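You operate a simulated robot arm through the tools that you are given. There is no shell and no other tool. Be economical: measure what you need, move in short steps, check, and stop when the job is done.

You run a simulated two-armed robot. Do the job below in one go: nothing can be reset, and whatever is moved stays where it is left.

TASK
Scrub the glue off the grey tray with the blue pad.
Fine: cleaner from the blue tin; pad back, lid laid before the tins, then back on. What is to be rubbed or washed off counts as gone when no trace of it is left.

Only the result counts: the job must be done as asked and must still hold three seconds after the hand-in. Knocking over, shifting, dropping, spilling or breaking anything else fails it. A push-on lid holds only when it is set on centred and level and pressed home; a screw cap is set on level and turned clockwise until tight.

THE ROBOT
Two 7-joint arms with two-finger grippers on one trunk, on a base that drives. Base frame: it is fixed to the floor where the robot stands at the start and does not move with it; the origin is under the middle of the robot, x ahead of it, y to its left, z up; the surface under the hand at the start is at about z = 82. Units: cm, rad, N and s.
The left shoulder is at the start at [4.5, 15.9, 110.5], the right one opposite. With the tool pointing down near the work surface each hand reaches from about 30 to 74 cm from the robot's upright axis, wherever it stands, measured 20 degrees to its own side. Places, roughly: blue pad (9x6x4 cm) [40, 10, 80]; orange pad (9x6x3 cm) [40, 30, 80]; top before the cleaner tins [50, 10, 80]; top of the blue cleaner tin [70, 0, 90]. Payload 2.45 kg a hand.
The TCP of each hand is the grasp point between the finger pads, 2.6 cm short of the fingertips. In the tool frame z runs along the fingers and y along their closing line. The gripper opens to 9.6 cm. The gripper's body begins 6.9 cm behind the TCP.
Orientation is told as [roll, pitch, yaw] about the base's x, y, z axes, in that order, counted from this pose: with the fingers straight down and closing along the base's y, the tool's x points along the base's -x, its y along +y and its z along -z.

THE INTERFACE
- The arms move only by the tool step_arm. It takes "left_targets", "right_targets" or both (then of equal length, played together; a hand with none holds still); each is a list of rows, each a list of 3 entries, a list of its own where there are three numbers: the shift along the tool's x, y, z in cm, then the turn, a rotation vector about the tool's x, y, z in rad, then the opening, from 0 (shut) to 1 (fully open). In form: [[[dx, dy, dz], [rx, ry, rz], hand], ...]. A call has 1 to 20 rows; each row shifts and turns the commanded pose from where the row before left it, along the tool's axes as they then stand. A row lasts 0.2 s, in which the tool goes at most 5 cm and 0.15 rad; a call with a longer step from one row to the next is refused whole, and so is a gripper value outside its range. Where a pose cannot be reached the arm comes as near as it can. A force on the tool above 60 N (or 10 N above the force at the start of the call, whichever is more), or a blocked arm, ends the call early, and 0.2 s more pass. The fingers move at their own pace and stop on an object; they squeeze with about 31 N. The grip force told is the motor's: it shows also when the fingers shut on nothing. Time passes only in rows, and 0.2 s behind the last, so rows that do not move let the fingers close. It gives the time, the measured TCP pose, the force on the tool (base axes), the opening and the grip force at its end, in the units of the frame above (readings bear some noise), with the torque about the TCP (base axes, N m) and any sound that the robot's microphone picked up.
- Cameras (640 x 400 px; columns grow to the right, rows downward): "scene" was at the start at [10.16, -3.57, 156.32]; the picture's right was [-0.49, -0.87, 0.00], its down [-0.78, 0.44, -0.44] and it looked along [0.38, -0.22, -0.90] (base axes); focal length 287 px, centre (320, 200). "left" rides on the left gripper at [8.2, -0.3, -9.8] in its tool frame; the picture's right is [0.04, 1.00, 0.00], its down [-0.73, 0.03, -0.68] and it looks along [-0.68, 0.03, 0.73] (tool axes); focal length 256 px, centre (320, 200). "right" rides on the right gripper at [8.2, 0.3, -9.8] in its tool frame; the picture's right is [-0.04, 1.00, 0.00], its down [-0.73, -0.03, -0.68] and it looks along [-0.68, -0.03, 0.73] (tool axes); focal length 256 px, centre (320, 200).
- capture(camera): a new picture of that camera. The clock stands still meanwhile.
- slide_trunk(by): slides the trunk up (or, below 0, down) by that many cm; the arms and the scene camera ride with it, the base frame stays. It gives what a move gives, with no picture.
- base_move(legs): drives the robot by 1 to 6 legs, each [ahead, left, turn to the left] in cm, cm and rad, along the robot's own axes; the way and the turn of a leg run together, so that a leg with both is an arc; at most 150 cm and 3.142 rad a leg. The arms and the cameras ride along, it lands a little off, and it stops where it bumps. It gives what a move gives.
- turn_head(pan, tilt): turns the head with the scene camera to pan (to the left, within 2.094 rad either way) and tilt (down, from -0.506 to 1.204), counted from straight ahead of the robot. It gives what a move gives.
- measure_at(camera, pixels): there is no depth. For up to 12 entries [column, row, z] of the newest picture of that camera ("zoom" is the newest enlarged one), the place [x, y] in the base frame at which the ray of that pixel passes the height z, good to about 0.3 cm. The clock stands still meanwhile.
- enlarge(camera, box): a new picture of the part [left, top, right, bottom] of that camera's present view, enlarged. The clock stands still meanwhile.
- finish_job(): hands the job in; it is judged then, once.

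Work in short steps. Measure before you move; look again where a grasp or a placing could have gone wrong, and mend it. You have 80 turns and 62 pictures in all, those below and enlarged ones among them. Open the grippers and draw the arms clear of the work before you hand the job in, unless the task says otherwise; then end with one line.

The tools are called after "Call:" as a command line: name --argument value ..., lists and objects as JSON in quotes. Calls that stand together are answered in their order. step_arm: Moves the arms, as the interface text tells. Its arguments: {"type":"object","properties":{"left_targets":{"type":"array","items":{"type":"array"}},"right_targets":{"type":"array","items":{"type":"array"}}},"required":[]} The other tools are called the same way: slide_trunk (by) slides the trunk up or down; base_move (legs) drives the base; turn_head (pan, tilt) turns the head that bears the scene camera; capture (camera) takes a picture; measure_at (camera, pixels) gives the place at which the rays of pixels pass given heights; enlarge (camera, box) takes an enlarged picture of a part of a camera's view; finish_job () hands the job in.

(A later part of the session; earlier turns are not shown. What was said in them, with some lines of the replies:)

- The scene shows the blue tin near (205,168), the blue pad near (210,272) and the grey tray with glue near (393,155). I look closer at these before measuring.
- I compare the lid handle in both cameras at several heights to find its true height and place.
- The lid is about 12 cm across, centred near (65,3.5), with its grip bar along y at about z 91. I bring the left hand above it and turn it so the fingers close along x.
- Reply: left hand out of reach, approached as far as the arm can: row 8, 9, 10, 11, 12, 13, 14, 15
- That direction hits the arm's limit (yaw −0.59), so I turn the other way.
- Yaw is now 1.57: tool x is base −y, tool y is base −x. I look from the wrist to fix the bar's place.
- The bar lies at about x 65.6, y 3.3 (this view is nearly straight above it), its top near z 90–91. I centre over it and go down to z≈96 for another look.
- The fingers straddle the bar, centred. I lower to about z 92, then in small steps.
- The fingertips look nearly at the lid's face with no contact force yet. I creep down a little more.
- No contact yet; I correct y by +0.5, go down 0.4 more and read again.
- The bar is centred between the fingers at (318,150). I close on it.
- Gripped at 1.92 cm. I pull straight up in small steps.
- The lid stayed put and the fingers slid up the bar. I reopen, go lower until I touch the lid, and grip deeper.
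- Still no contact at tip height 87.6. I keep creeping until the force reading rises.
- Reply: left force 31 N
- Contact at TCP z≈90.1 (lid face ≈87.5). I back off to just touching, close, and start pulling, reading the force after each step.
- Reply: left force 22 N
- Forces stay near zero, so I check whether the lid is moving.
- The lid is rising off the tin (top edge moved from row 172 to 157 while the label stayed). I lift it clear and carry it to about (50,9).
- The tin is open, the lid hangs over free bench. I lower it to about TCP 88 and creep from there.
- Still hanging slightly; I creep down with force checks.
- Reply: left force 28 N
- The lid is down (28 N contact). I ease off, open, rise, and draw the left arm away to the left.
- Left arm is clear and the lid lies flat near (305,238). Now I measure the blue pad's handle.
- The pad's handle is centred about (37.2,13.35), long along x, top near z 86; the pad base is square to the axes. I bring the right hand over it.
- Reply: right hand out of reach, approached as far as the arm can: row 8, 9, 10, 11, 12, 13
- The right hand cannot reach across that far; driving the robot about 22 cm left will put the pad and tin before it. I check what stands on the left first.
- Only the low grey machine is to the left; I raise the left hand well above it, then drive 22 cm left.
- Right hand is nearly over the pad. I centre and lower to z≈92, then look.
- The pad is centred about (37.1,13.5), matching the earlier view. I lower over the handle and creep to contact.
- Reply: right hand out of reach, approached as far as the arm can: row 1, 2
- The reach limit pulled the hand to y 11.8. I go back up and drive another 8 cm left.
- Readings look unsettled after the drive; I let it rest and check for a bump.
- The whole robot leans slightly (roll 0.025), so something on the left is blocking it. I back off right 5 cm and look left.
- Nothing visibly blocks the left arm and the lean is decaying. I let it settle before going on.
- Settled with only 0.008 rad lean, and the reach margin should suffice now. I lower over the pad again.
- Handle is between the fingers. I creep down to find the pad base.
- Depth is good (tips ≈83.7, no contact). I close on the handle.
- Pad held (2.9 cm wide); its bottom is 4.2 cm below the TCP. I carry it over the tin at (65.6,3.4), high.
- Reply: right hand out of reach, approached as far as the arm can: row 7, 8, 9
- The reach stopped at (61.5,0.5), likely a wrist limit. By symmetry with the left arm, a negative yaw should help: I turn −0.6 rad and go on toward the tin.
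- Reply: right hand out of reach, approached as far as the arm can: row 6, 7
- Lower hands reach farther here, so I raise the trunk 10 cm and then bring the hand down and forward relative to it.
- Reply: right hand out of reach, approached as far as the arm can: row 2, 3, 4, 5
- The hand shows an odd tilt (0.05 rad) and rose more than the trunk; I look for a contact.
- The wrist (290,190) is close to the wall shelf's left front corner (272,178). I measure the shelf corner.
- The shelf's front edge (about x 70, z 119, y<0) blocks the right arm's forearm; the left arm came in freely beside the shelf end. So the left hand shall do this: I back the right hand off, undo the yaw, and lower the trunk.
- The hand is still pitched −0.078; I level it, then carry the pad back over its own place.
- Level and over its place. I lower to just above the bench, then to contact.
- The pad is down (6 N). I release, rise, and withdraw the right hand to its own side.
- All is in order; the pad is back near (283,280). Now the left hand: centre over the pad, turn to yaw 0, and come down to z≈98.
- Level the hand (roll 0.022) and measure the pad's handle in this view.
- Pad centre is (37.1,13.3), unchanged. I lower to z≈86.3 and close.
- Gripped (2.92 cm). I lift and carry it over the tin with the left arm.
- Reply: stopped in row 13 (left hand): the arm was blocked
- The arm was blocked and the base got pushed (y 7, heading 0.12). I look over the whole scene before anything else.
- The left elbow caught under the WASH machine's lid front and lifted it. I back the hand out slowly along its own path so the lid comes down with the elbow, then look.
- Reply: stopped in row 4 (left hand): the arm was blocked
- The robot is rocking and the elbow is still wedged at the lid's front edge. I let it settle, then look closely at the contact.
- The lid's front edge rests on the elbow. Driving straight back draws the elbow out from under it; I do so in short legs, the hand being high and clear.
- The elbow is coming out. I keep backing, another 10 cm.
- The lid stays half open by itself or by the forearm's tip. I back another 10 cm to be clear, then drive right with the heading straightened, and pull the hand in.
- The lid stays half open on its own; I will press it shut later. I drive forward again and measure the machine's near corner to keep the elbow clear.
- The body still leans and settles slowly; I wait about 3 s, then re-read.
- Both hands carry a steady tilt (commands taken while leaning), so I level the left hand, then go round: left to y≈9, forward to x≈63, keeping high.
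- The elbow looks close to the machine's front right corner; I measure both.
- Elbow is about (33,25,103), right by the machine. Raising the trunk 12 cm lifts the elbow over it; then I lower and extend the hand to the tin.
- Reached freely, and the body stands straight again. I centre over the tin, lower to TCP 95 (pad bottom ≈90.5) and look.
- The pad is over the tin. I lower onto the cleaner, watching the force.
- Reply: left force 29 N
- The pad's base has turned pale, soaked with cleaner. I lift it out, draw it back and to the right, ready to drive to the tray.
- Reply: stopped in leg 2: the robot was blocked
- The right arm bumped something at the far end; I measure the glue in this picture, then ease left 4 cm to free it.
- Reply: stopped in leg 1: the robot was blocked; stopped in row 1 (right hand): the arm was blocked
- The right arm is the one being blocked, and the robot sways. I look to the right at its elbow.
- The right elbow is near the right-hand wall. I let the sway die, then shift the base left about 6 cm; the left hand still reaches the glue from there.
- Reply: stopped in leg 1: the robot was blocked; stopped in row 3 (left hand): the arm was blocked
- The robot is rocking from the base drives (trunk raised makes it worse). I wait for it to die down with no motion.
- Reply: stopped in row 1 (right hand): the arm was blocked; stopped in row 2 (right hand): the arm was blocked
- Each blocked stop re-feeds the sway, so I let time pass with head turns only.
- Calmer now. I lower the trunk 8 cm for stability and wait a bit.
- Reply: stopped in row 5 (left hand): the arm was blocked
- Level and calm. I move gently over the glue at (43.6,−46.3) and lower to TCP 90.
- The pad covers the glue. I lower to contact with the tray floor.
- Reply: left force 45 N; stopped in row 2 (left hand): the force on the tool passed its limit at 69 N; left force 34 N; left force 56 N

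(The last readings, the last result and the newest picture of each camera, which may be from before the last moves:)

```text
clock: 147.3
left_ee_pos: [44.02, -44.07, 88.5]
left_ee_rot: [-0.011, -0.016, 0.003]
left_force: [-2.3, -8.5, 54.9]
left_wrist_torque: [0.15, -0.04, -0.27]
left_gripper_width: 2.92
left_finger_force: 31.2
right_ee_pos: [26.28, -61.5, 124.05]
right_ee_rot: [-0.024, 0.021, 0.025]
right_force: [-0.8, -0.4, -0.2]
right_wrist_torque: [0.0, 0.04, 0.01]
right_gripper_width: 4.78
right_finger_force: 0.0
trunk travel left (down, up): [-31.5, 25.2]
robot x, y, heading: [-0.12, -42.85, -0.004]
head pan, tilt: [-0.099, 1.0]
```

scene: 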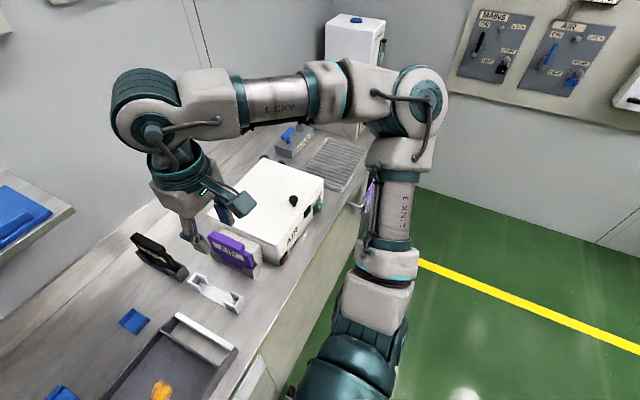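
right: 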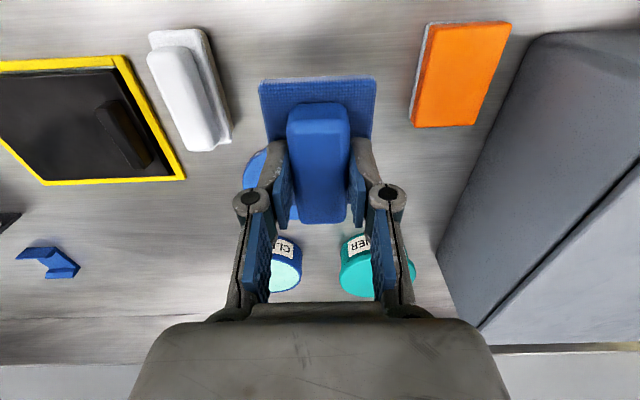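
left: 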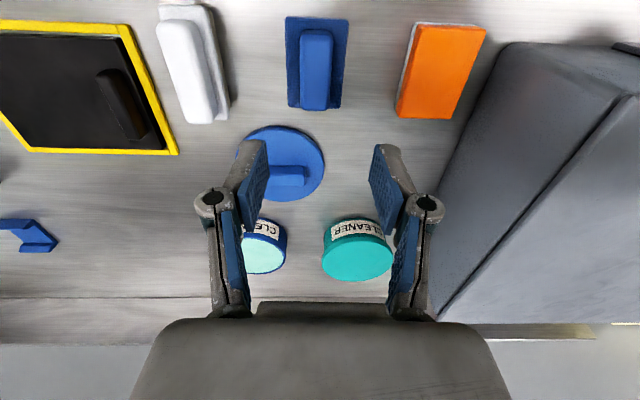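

Contact at TCP z 88.5, pressing too hard (55 N). I ease up to about 15 N and scrub with small strokes over the spot.

Call:
step_arm --left_targets '[[[0, -1.0, -0.35], [0, 0, 0], 0], [[-1.5, 0, 0], [0, 0, 0], 0], [[1.5, 0, 0], [0, 0, 0], 0], [[1.5, 0, 0], [0, 0, 0], 0], [[-1.5, 0, 0], [0, 0, 0], 0], [[0, -1.3, 0], [0, 0, 0], 0], [[-1.5, 0, 0], [0, 0, 0], 0], [[1.5, 0, 0], [0, 0, 0], 0], [[1.5, 0, 0], [0, 0, 0], 0], [[-1.5, 0, 0], [0, 0, 0], 0], [[0, 1.3, 0], [0, 0, 0], 0], [[0, 1.3, 0], [0, 0, 0], 0], [[-1.5, 0, 0], [0, 0, 0], 0], [[1.5, 0, 0], [0, 0, 0], 0], [[1.5, 0, 0], [0, 0, 0], 0], [[-1.5, 0, 0], [0, 0, 0], 0], [[0, -1.3, 0], [0, 0, 0], 0]]'

Call:
enlarge --camera "scene" --box '[220, 110, 420, 270]'

```text
clock: 150.9
left_ee_pos: [44.01, -45.2, 88.53]
left_ee_rot: [-0.001, -0.008, 0.004]
left_force: [-3.4, 11.3, 37.1]
left_wrist_torque: [0.56, 0.61, -0.04]
left_gripper_width: 2.9
left_finger_force: 31.1
right_ee_pos: [26.33, -61.9, 123.92]
right_ee_rot: [-0.023, 0.023, 0.024]
right_force: [-0.3, 0.1, 0.2]
right_wrist_torque: [-0.02, 0.02, 0.02]
right_gripper_width: 4.82
right_finger_force: 0.1
trunk travel left (down, up): [-31.5, 25.2]
robot x, y, heading: [-0.48, -42.92, -0.008]
head pan, tilt: [-0.099, 1.0]
```

```text
2.50 times, centred on (320, 190) of scene
```

zoom: 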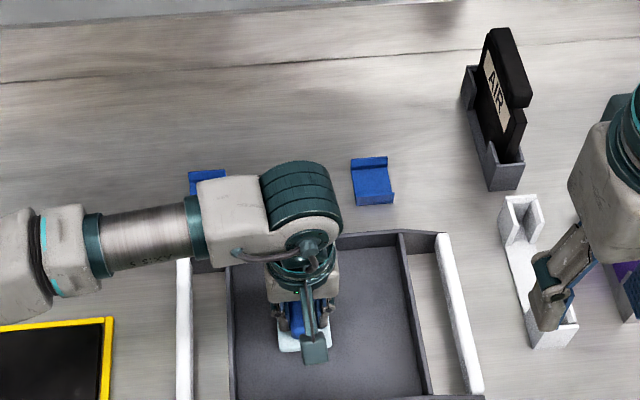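

Nothing orange shows round the pad and the tray has not moved. One more wider scrub, then I lift and back off to inspect.

Call:
step_arm --left_targets '[[[0, -1.5, -0.1], [0, 0, 0], 0], [[-1.5, -0.8, 0], [0, 0, 0], 0], [[1.5, 0, 0], [0, 0, 0], 0], [[1.5, 0, 0], [0, 0, 0], 0], [[1, 0, 0], [0, 0, 0], 0], [[-1.5, 1.2, 0], [0, 0, 0], 0], [[-1.5, 0, 0], [0, 0, 0], 0], [[-1, 1.2, 0], [0, 0, 0], 0], [[1.5, 0, 0], [0, 0, 0], 0], [[1.5, 0, 0], [0, 0, 0], 0], [[-1.5, 1.2, 0], [0, 0, 0], 0], [[-1.5, 0, 0], [0, 0, 0], 0], [[1.5, 0, 0], [0, 0, 0], 0], [[0, 0, -1], [0, 0, 0], 0], [[0, 0, -3], [0, 0, 0], 0], [[0, 0, -4], [0, 0, 0], 0], [[0, 3, -4], [0, 0, 0], 0], [[0, 4.5, 0], [0, 0, 0], 0], [[0, 4.5, 0], [0, 0, 0], 0], [[0, 4, 0], [0, 0, 0], 0]]'

Call:
enlarge --camera "scene" --box '[200, 110, 420, 290]'

```text
clock: 155.1
left_ee_pos: [44.01, -28.17, 100.31]
left_ee_rot: [0.001, -0.008, 0.003]
left_force: [-0.7, -0.6, -0.1]
left_wrist_torque: [-0.03, 0.02, -0.01]
left_gripper_width: 2.91
left_finger_force: 30.7
right_ee_pos: [26.62, -61.97, 123.85]
right_ee_rot: [-0.02, 0.025, 0.025]
right_force: [-0.3, 0.0, -0.9]
right_wrist_torque: [0.04, 0.0, 0.01]
right_gripper_width: 4.8
right_finger_force: 0.1
trunk travel left (down, up): [-31.5, 25.2]
robot x, y, heading: [-0.1, -43.33, -0.007]
head pan, tilt: [-0.099, 1.0]
```

```text
2.22 times, centred on (310, 200) of scene
5 turns are left
```

zoom: 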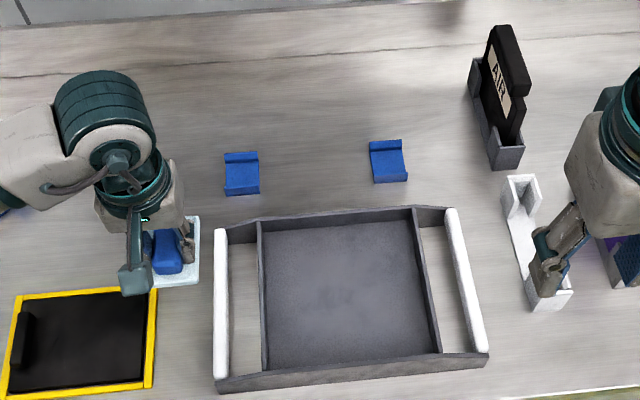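

The glue is gone without trace. With few turns left I drive 23 cm left, raise the trunk as before, and bring the hand coarsely over the pad's place.

Call:
base_move --legs '[[0, 23, 0]]'

Call:
turn_head --pan 1.2 --tilt 0.8

Call:
slide_trunk --by 8

Call:
step_arm --left_targets '[[[0, 1, 0], [0, 0, 0], 0], [[0.6, 2, 0], [0, 0, 0], 0], [[0.9, 2.5, 0], [0, 0, 0], 0], [[0.9, 2.5, 1], [0, 0, 0], 0], [[0.9, 2.5, 1], [0, 0, 0], 0], [[0.9, 2.5, 1], [0, 0, 0], 0], [[0.9, 2.5, 1], [0, 0, 0], 0], [[0.7, 2, 1], [0, 0, 0], 0], [[0.5, 1, 1], [0, 0, 0], 0], [[0.3, 0.7, 1], [0, 0, 0], 0], [[0, 0, 0], [0, 0, 0], 0]]'

Call:
turn_head --pan 0.45 --tilt 0.85

Call:
turn_head --pan 0.75 --tilt 0.9

Call:
turn_head --pan 0.5 --tilt 0.85

Call:
capture --camera "scene"

```text
clock: 156.8
left_ee_pos: [44.18, -4.95, 100.27]
left_ee_rot: [-0.003, -0.01, 0.003]
left_force: [0.4, -0.2, -1.2]
left_wrist_torque: [-0.06, 0.01, 0.01]
left_gripper_width: 2.9
left_finger_force: 30.9
right_ee_pos: [26.77, -38.88, 123.86]
right_ee_rot: [-0.025, 0.023, 0.021]
right_force: [-0.4, 0.4, -0.4]
right_wrist_torque: [-0.01, 0.04, 0.0]
right_gripper_width: 4.8
right_finger_force: 0.1
trunk travel left (down, up): [-31.5, 25.2]
robot x, y, heading: [-0.1, -20.12, -0.005]
head pan, tilt: [-0.099, 1.0]
```

```text
clock: 158.3
left_ee_pos: [43.89, -5.4, 100.46]
left_ee_rot: [0.002, -0.011, 0.005]
left_force: [-0.6, 0.3, -0.1]
left_wrist_torque: [0.01, 0.05, -0.01]
left_gripper_width: 2.9
left_finger_force: 30.7
right_ee_pos: [26.4, -39.3, 123.74]
right_ee_rot: [-0.019, 0.024, 0.022]
right_force: [-0.7, -1.2, 0.8]
right_wrist_torque: [0.0, 0.0, -0.01]
right_gripper_width: 4.81
right_finger_force: 0.0
trunk travel left (down, up): [-31.5, 25.2]
robot x, y, heading: [-0.28, -20.03, -0.004]
head pan, tilt: [1.201, 0.799]
```

```text
clock: 159.5
left_ee_pos: [44.08, -5.36, 108.36]
left_ee_rot: [0.003, -0.01, 0.005]
left_force: [0.4, 0.4, -0.5]
left_wrist_torque: [0.02, -0.01, 0.02]
left_gripper_width: 2.9
left_finger_force: 31.1
right_ee_pos: [26.35, -39.21, 131.89]
right_ee_rot: [-0.022, 0.023, 0.023]
right_force: [0.3, -0.7, -0.9]
right_wrist_torque: [0.03, -0.02, -0.01]
right_gripper_width: 4.8
right_finger_force: 0.1
trunk travel left (down, up): [-39.5, 17.2]
robot x, y, heading: [-0.19, -20.17, -0.004]
head pan, tilt: [1.201, 0.799]
```

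```text
clock: 161.9
left_ee_pos: [37.5, 13.93, 101.4]
left_ee_rot: [-0.001, -0.01, 0.004]
left_force: [0.4, -0.7, -0.7]
left_wrist_torque: [0.01, 0.02, 0.02]
left_gripper_width: 2.88
left_finger_force: 31.0
right_ee_pos: [26.45, -39.1, 131.91]
right_ee_rot: [-0.02, 0.024, 0.023]
right_force: [0.3, 0.3, 0.4]
right_wrist_torque: [0.0, -0.02, -0.02]
right_gripper_width: 4.8
right_finger_force: 0.0
trunk travel left (down, up): [-39.5, 17.2]
robot x, y, heading: [0.28, -20.07, -0.007]
head pan, tilt: [1.201, 0.799]
```

```text
clock: 163.0
left_ee_pos: [37.55, 13.89, 101.4]
left_ee_rot: [0.001, -0.01, 0.003]
left_force: [-0.5, 0.2, -0.2]
left_wrist_torque: [0.02, 0.01, -0.04]
left_gripper_width: 2.88
left_finger_force: 31.3
right_ee_pos: [26.28, -39.1, 131.91]
right_ee_rot: [-0.021, 0.023, 0.023]
right_force: [0.7, -1.2, -0.6]
right_wrist_torque: [0.01, -0.01, 0.03]
right_gripper_width: 4.8
right_finger_force: 0.0
trunk travel left (down, up): [-39.5, 17.2]
robot x, y, heading: [-0.31, -20.25, -0.005]
head pan, tilt: [0.45, 0.85]
```

```text
clock: 163.8
left_ee_pos: [37.5, 13.96, 101.44]
left_ee_rot: [-0.001, -0.01, 0.005]
left_force: [0.5, 1.0, -0.8]
left_wrist_torque: [0.01, 0.01, -0.03]
left_gripper_width: 2.9
left_finger_force: 30.8
right_ee_pos: [26.46, -39.13, 131.93]
right_ee_rot: [-0.021, 0.023, 0.024]
right_force: [-0.4, -0.2, -0.1]
right_wrist_torque: [0.0, -0.01, 0.04]
right_gripper_width: 4.77
right_finger_force: 0.1
trunk travel left (down, up): [-39.5, 17.2]
robot x, y, heading: [-0.12, -19.51, -0.009]
head pan, tilt: [0.75, 0.901]
```

```text
clock: 164.5
left_ee_pos: [37.44, 13.86, 101.42]
left_ee_rot: [0.001, -0.009, 0.004]
left_force: [0.7, 0.0, -0.2]
left_wrist_torque: [-0.03, -0.03, -0.03]
left_gripper_width: 2.91
left_finger_force: 31.1
right_ee_pos: [26.4, -39.11, 132.03]
right_ee_rot: [-0.021, 0.022, 0.022]
right_force: [0.2, 0.4, 0.2]
right_wrist_torque: [0.01, 0.01, -0.04]
right_gripper_width: 4.8
right_finger_force: 0.1
trunk travel left (down, up): [-39.5, 17.2]
robot x, y, heading: [-0.35, -19.99, -0.004]
head pan, tilt: [0.499, 0.85]
```

```text
4 pictures are left
4 turns are left
```

scene: 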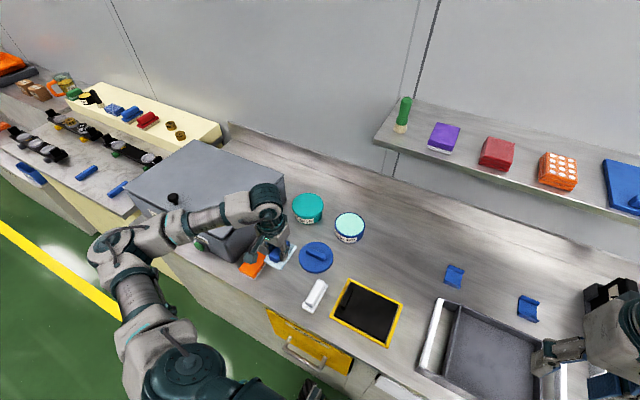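

All steady. I set the pad back at (37.1,13.4), release, rise, turn the hand to yaw 1.57 and go over the lid at (50.1,9.0).

Call:
step_arm --left_targets '[[[0.35, -0.5, 2.5], [0, 0.009, 0], 0], [[0, 0, 3.5], [0, 0, 0], 0], [[0, 0, 3.5], [0, 0, 0], 0], [[0, 0, 3], [0, 0, 0], 0], [[0, 0, 1.4], [0, 0, 0], 0], [[0, 0, 0.4], [0, 0, 0], 0], [[0, 0, 0.3], [0, 0, 0], 0], [[0, 0, 0.3], [0, 0, 0], 0], [[0, 0, 0], [0, 0, 0], 0], [[0, 0, 0], [0, 0, 0], 0.5], [[0, 0, 0], [0, 0, 0], 0.5], [[0, 0, 0], [0, 0, 0], 0.5], [[0, 0, -1.5], [0, 0, 0], 0.5], [[0, 0, -3.5], [0, 0, 0], 0.5], [[0, 0, -4], [0, 0, 0], 0.5], [[0, 0, -4], [0, 0, 0], 0.5], [[0, 0, -2], [0, 0, 0], 0.5]]'

Call:
step_arm --left_targets '[[[0, 0, 0], [0, 0, -0.143], 0.6], [[0, 0, 0], [0, 0, -0.143], 0.6], [[0, 0, 0], [0, 0, -0.143], 0.6], [[0, 0, 0], [0, 0, -0.143], 0.6], [[0, 0, 0], [0, 0, -0.143], 0.6], [[0, 0, 0], [0, 0, -0.143], 0.6], [[0, 0, 0], [0, 0, -0.143], 0.6], [[0, 0, 0], [0, 0, -0.143], 0.6], [[0, 0, 0], [0, 0, -0.143], 0.6], [[0, 0, 0], [0, 0, -0.143], 0.6], [[0, 0, 0], [0, 0, -0.137], 0.6], [[1.1, -3.25, 0], [0, 0, 0], 0.6], [[1.1, -3.25, 0], [0, 0, 0], 0.6], [[1.1, -3.25, 0], [0, 0, 0], 0.6], [[1.1, -3.25, 0], [0, 0, 0], 0.6], [[0, 0, 3.5], [0, 0, 0], 0.6], [[0, 0, 3.5], [0, 0, 0], 0.6], [[0, 0, 0], [0, 0, 0], 0.6], [[0, 0, 0], [0, 0, 0], 0.6]]'

Call:
capture --camera "left"

Call:
measure_at --camera "left" --pixels '[[320, 100, 86], [320, 150, 86], [320, 200, 86], [280, 150, 86], [360, 150, 86], [320, 50, 86], [280, 100, 86], [360, 100, 86]]'

Call:
enlarge --camera "scene" --box '[100, 110, 400, 320]'

```text
clock: 168.1
left_ee_pos: [36.91, 13.39, 101.51]
left_ee_rot: [0.0, -0.002, 0.003]
left_force: [-0.5, -0.5, -1.1]
left_wrist_torque: [0.0, -0.01, 0.01]
left_gripper_width: 4.8
left_finger_force: 0.1
right_ee_pos: [26.4, -39.13, 131.89]
right_ee_rot: [-0.022, 0.024, 0.022]
right_force: [0.2, 1.0, 0.4]
right_wrist_torque: [-0.02, -0.02, -0.02]
right_gripper_width: 4.81
right_finger_force: 0.1
trunk travel left (down, up): [-39.5, 17.2]
robot x, y, heading: [-0.37, -20.12, -0.002]
head pan, tilt: [0.499, 0.85]
```

```text
clock: 172.1
left_ee_pos: [49.94, 8.98, 94.55]
left_ee_rot: [-0.002, 0.001, 1.567]
left_force: [-0.1, 0.4, 0.4]
left_wrist_torque: [0.03, 0.01, -0.01]
left_gripper_width: 5.77
left_finger_force: 0.1
right_ee_pos: [26.41, -39.14, 131.99]
right_ee_rot: [-0.02, 0.022, 0.022]
right_force: [-0.3, 0.2, -1.3]
right_wrist_torque: [-0.02, 0.02, -0.02]
right_gripper_width: 4.81
right_finger_force: 0.1
trunk travel left (down, up): [-39.5, 17.2]
robot x, y, heading: [-0.02, -19.88, -0.005]
head pan, tilt: [0.499, 0.85]
```

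```text
3 pictures are left
```

left: 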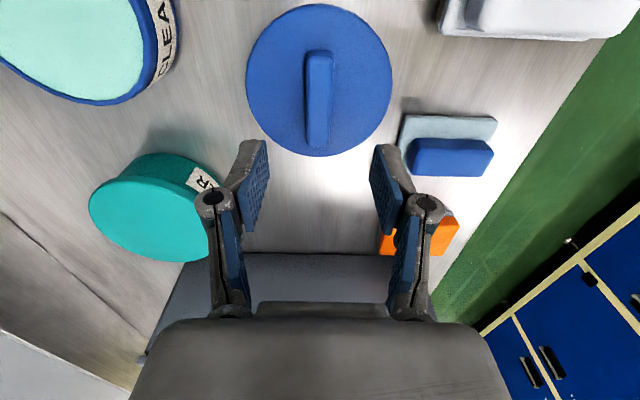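

```text
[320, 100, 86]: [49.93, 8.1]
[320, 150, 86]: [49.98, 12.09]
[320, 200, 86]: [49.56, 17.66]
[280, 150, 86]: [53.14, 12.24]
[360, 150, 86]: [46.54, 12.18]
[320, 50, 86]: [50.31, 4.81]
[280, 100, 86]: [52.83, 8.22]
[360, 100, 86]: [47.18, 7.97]
```

```text
1.90 times, centred on (250, 215) of scene
3 turns are left
```

zoom: 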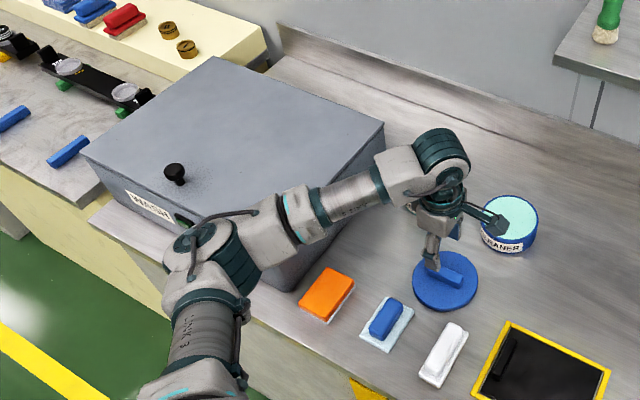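

The pad is back, and the WASH lid is shut again. The lid's bar is centred at x≈49.95 between the fingers, as when laid down; I grip it at the same spot, lift, and carry it over the tin to (65.65,3.42), z≈94.

Call:
step_arm --left_targets '[[[0, 0, 3], [0.002, 0, -0.003], 0.6], [[0, 0, 3], [0, 0, 0], 0.6], [[0, 0, 1.6], [0, 0, 0], 0.6], [[0, 0, 0.7], [0, 0, 0], 0.6], [[0, 0, 0.1], [0, 0, 0], 0.6], [[0, 0, 0], [0, 0, 0], 0.3], [[0, 0, 0], [0, 0, 0], 0], [[0, 0, 0], [0, 0, 0], 0], [[0, 0, 0], [0, 0, 0], 0], [[0, 0, 0], [0, 0, 0], 0]]'

Call:
step_arm --left_targets '[[[0, 0, -1], [0, 0, 0], 0], [[0, 0, -3], [0, 0, 0], 0], [[0, 0, -4], [0, 0, 0], 0], [[0, 0, -4], [0, 0, 0], 0], [[1.11, -3.14, 0], [0, 0, 0], 0], [[1.11, -3.14, 0], [0, 0, 0], 0], [[1.11, -3.14, 0], [0, 0, 0], 0], [[1.11, -3.14, 0], [0, 0, 0], 0], [[1.12, -3.14, 0], [0, 0, 0], 0], [[0, 0, 2], [0, 0, 0], 0], [[0, 0, 2], [0, 0, 0], 0], [[0, 0, 0], [0, 0, 0], 0], [[0, 0, 0], [0, 0, 0], 0]]'

Call:
enlarge --camera "scene" --box '[290, 160, 420, 270]'

```text
clock: 174.3
left_ee_pos: [50.01, 9.09, 86.15]
left_ee_rot: [-0.003, -0.001, 1.572]
left_force: [-0.2, 0.1, -0.3]
left_wrist_torque: [-0.01, 0.03, 0.03]
left_gripper_width: 1.92
left_finger_force: 31.1
right_ee_pos: [26.38, -39.18, 131.9]
right_ee_rot: [-0.021, 0.023, 0.023]
right_force: [0.2, -0.5, 0.1]
right_wrist_torque: [0.02, 0.0, -0.02]
right_gripper_width: 4.81
right_finger_force: 0.0
trunk travel left (down, up): [-39.5, 17.2]
robot x, y, heading: [0.33, -20.1, -0.001]
head pan, tilt: [0.499, 0.85]
```

```text
clock: 177.1
left_ee_pos: [65.81, 3.46, 94.27]
left_ee_rot: [-0.002, -0.003, 1.571]
left_force: [0.4, -0.1, -1.3]
left_wrist_torque: [0.01, 0.01, 0.01]
left_gripper_width: 1.9
left_finger_force: 30.8
right_ee_pos: [26.3, -39.25, 132.05]
right_ee_rot: [-0.02, 0.023, 0.022]
right_force: [0.2, 0.7, -0.1]
right_wrist_torque: [0.05, 0.01, 0.01]
right_gripper_width: 4.81
right_finger_force: 0.0
trunk travel left (down, up): [-39.5, 17.2]
robot x, y, heading: [0.07, -19.89, 0.001]
head pan, tilt: [0.499, 0.85]
```

```text
3.64 times, centred on (355, 215) of scene
2 turns are left
```

zoom: 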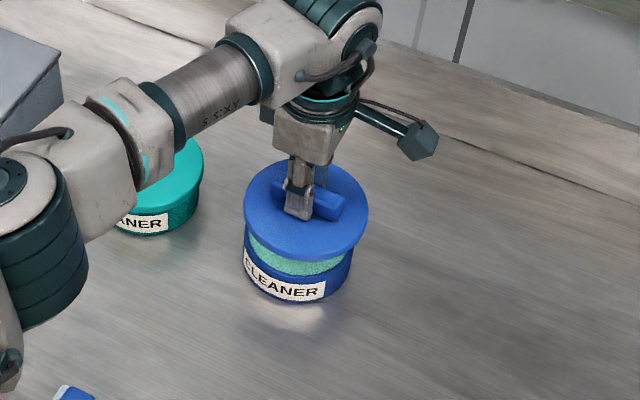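

The lid hangs level over the tin, centred to within a few mm. I trim by (−0.15,+0.1), lower and press it home, release, press once more on the bar with shut fingers, then open and withdraw.

Call:
step_arm --left_targets '[[[-0.1, 0.15, 1.5], [0, 0, 0], 0], [[0, 0, 1.2], [0, 0, 0], 0], [[0, 0, 0.5], [0, 0, 0], 0], [[0, 0, 0.3], [0, 0, 0], 0], [[0, 0, 0.3], [0, 0, 0], 0], [[0, 0, 0.2], [0, 0, 0], 0], [[0, 0, 0.2], [0, 0, 0], 0], [[0, 0, 0.2], [0, 0, 0], 0], [[0, 0, 0.2], [0, 0, 0], 0], [[0, 0, 0], [0, 0, 0], 0]]'

Call:
step_arm --left_targets '[[[0, 0, 0], [0, 0, 0], 0.35], [[0, 0, 0], [0, 0, 0], 0.35], [[0, 0, -0.5], [0, 0, 0], 0.4], [[0, 0, -2.5], [0, 0, 0], 0.4], [[0, 0, -2.5], [0, 0, 0], 0.4], [[0.5, 0, 0], [0, 0, 0], 0], [[0, 0, 0], [0, 0, 0], 0], [[0, 0, 0], [0, 0, 0], 0]]'

Call:
step_arm --left_targets '[[[0, 0, 1], [0, 0, 0], 0], [[0, 0, 0.8], [0, 0, 0], 0], [[0, 0, 0.25], [0, 0, 0], 0], [[0, 0, 0.25], [0, 0, 0], 0], [[0, 0, 0.25], [0, 0, 0], 0], [[0, 0, 0.25], [0, 0, 0], 0], [[0, 0, 0.25], [0, 0, 0], 0], [[0, 0, 0.25], [0, 0, 0], 0], [[0, 0, 0.25], [0, 0, 0], 0], [[0, 0, 0.25], [0, 0, 0], 0], [[0, 0, 0], [0, 0, 0], 0]]'

Call:
step_arm --left_targets '[[[0, 0, -1], [0, 0, 0], 0], [[0, 0, -3], [0, 0, 0], 0], [[0, 0, -4], [0, 0, 0], 0.5], [[0, 0, -4], [0, 0, 0], 0.5], [[0, 0, -3], [0, 0, 0], 0.5], [[1, 2, 0], [0, 0, 0], 0.5], [[1.5, 3.5, 0], [0, 0, 0], 0.5], [[1.5, 3.5, 0], [0, 0, 0], 0.5], [[1.5, 3.5, 0], [0, 0, 0], 0.5], [[1, 2, 0], [0, 0, 0], 0.5], [[0, 0, 0], [0, 0, 0], 0.5]]'

Call:
enlarge --camera "scene" --box '[200, 140, 440, 320]'

```text
clock: 179.3
left_ee_pos: [65.74, 3.4, 90.27]
left_ee_rot: [-0.014, -0.002, 1.572]
left_force: [6.3, 6.4, 44.2]
left_wrist_torque: [-0.02, 0.03, 0.06]
left_gripper_width: 1.92
left_finger_force: 31.2
right_ee_pos: [26.13, -39.35, 131.92]
right_ee_rot: [-0.019, 0.019, 0.023]
right_force: [-0.2, -0.7, -0.4]
right_wrist_torque: [-0.02, 0.02, -0.03]
right_gripper_width: 4.78
right_finger_force: 0.0
trunk travel left (down, up): [-39.5, 17.2]
robot x, y, heading: [-0.03, -20.1, -0.004]
head pan, tilt: [0.499, 0.85]
```

```text
clock: 181.1
left_ee_pos: [65.47, 2.91, 94.93]
left_ee_rot: [-0.004, -0.001, 1.572]
left_force: [0.8, 0.2, -0.5]
left_wrist_torque: [-0.02, -0.01, -0.01]
left_gripper_width: 0.0
left_finger_force: 28.5
right_ee_pos: [26.33, -39.13, 131.94]
right_ee_rot: [-0.021, 0.02, 0.024]
right_force: [-0.5, -0.7, 0.5]
right_wrist_torque: [-0.01, 0.02, -0.01]
right_gripper_width: 4.79
right_finger_force: 0.1
trunk travel left (down, up): [-39.5, 17.2]
robot x, y, heading: [-0.03, -20.08, -0.005]
head pan, tilt: [0.499, 0.85]
```

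```text
clock: 183.4
left_ee_pos: [66.04, 2.89, 92.45]
left_ee_rot: [-0.022, 0.003, 1.573]
left_force: [-11.8, 0.3, 34.0]
left_wrist_torque: [0.08, 0.36, 0.05]
left_gripper_width: 0.59
left_finger_force: 28.6
right_ee_pos: [26.37, -39.51, 131.8]
right_ee_rot: [-0.019, 0.023, 0.023]
right_force: [0.6, 0.7, 0.9]
right_wrist_torque: [-0.03, 0.0, 0.01]
right_gripper_width: 4.81
right_finger_force: 0.1
trunk travel left (down, up): [-39.5, 17.2]
robot x, y, heading: [0.0, -20.33, -0.005]
head pan, tilt: [0.499, 0.85]
stopped in row 11 (left hand): the force on the tool passed its limit at 61 N (the readings are from after the stop); the commanded pose is now the measured one
```

```text
clock: 185.8
left_ee_pos: [51.41, -3.77, 106.66]
left_ee_rot: [-0.019, -0.001, 1.575]
left_force: [0.3, -0.2, -0.4]
left_wrist_torque: [0.03, -0.03, -0.03]
left_gripper_width: 4.82
left_finger_force: 0.0
right_ee_pos: [26.48, -39.68, 131.79]
right_ee_rot: [-0.019, 0.024, 0.024]
right_force: [-0.2, -0.3, -0.8]
right_wrist_torque: [0.01, 0.0, 0.01]
right_gripper_width: 4.82
right_finger_force: 0.1
trunk travel left (down, up): [-39.5, 17.2]
robot x, y, heading: [-0.53, -20.05, 0.0]
head pan, tilt: [0.499, 0.85]
```

```text
2.22 times, centred on (320, 230) of scene
1 turns are left
```

zoom: 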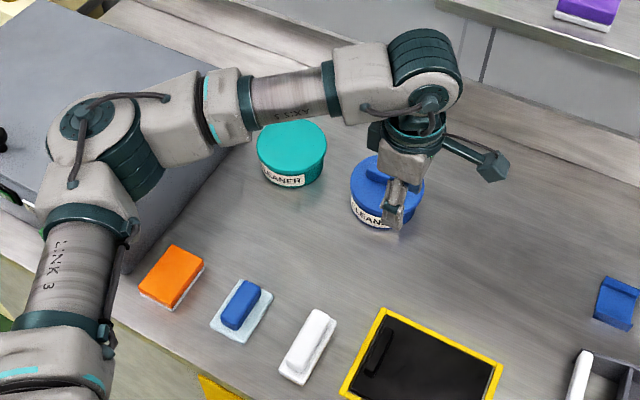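

The lid sits level and pressed home, the pad is in its place, the tray is clean and the arms are clear; I hand in.

Call:
finish_job

```text
The job is handed in.
```

The job is handed in: the last view of the tray showed no glue, the blue pad is back in its place, and the blue tin's lid is on and pressed home. During the work my left elbow pushed the WASH machine's lid part open. It was shut again by the end, but I could not confirm that the machine itself had not shifted slightly.
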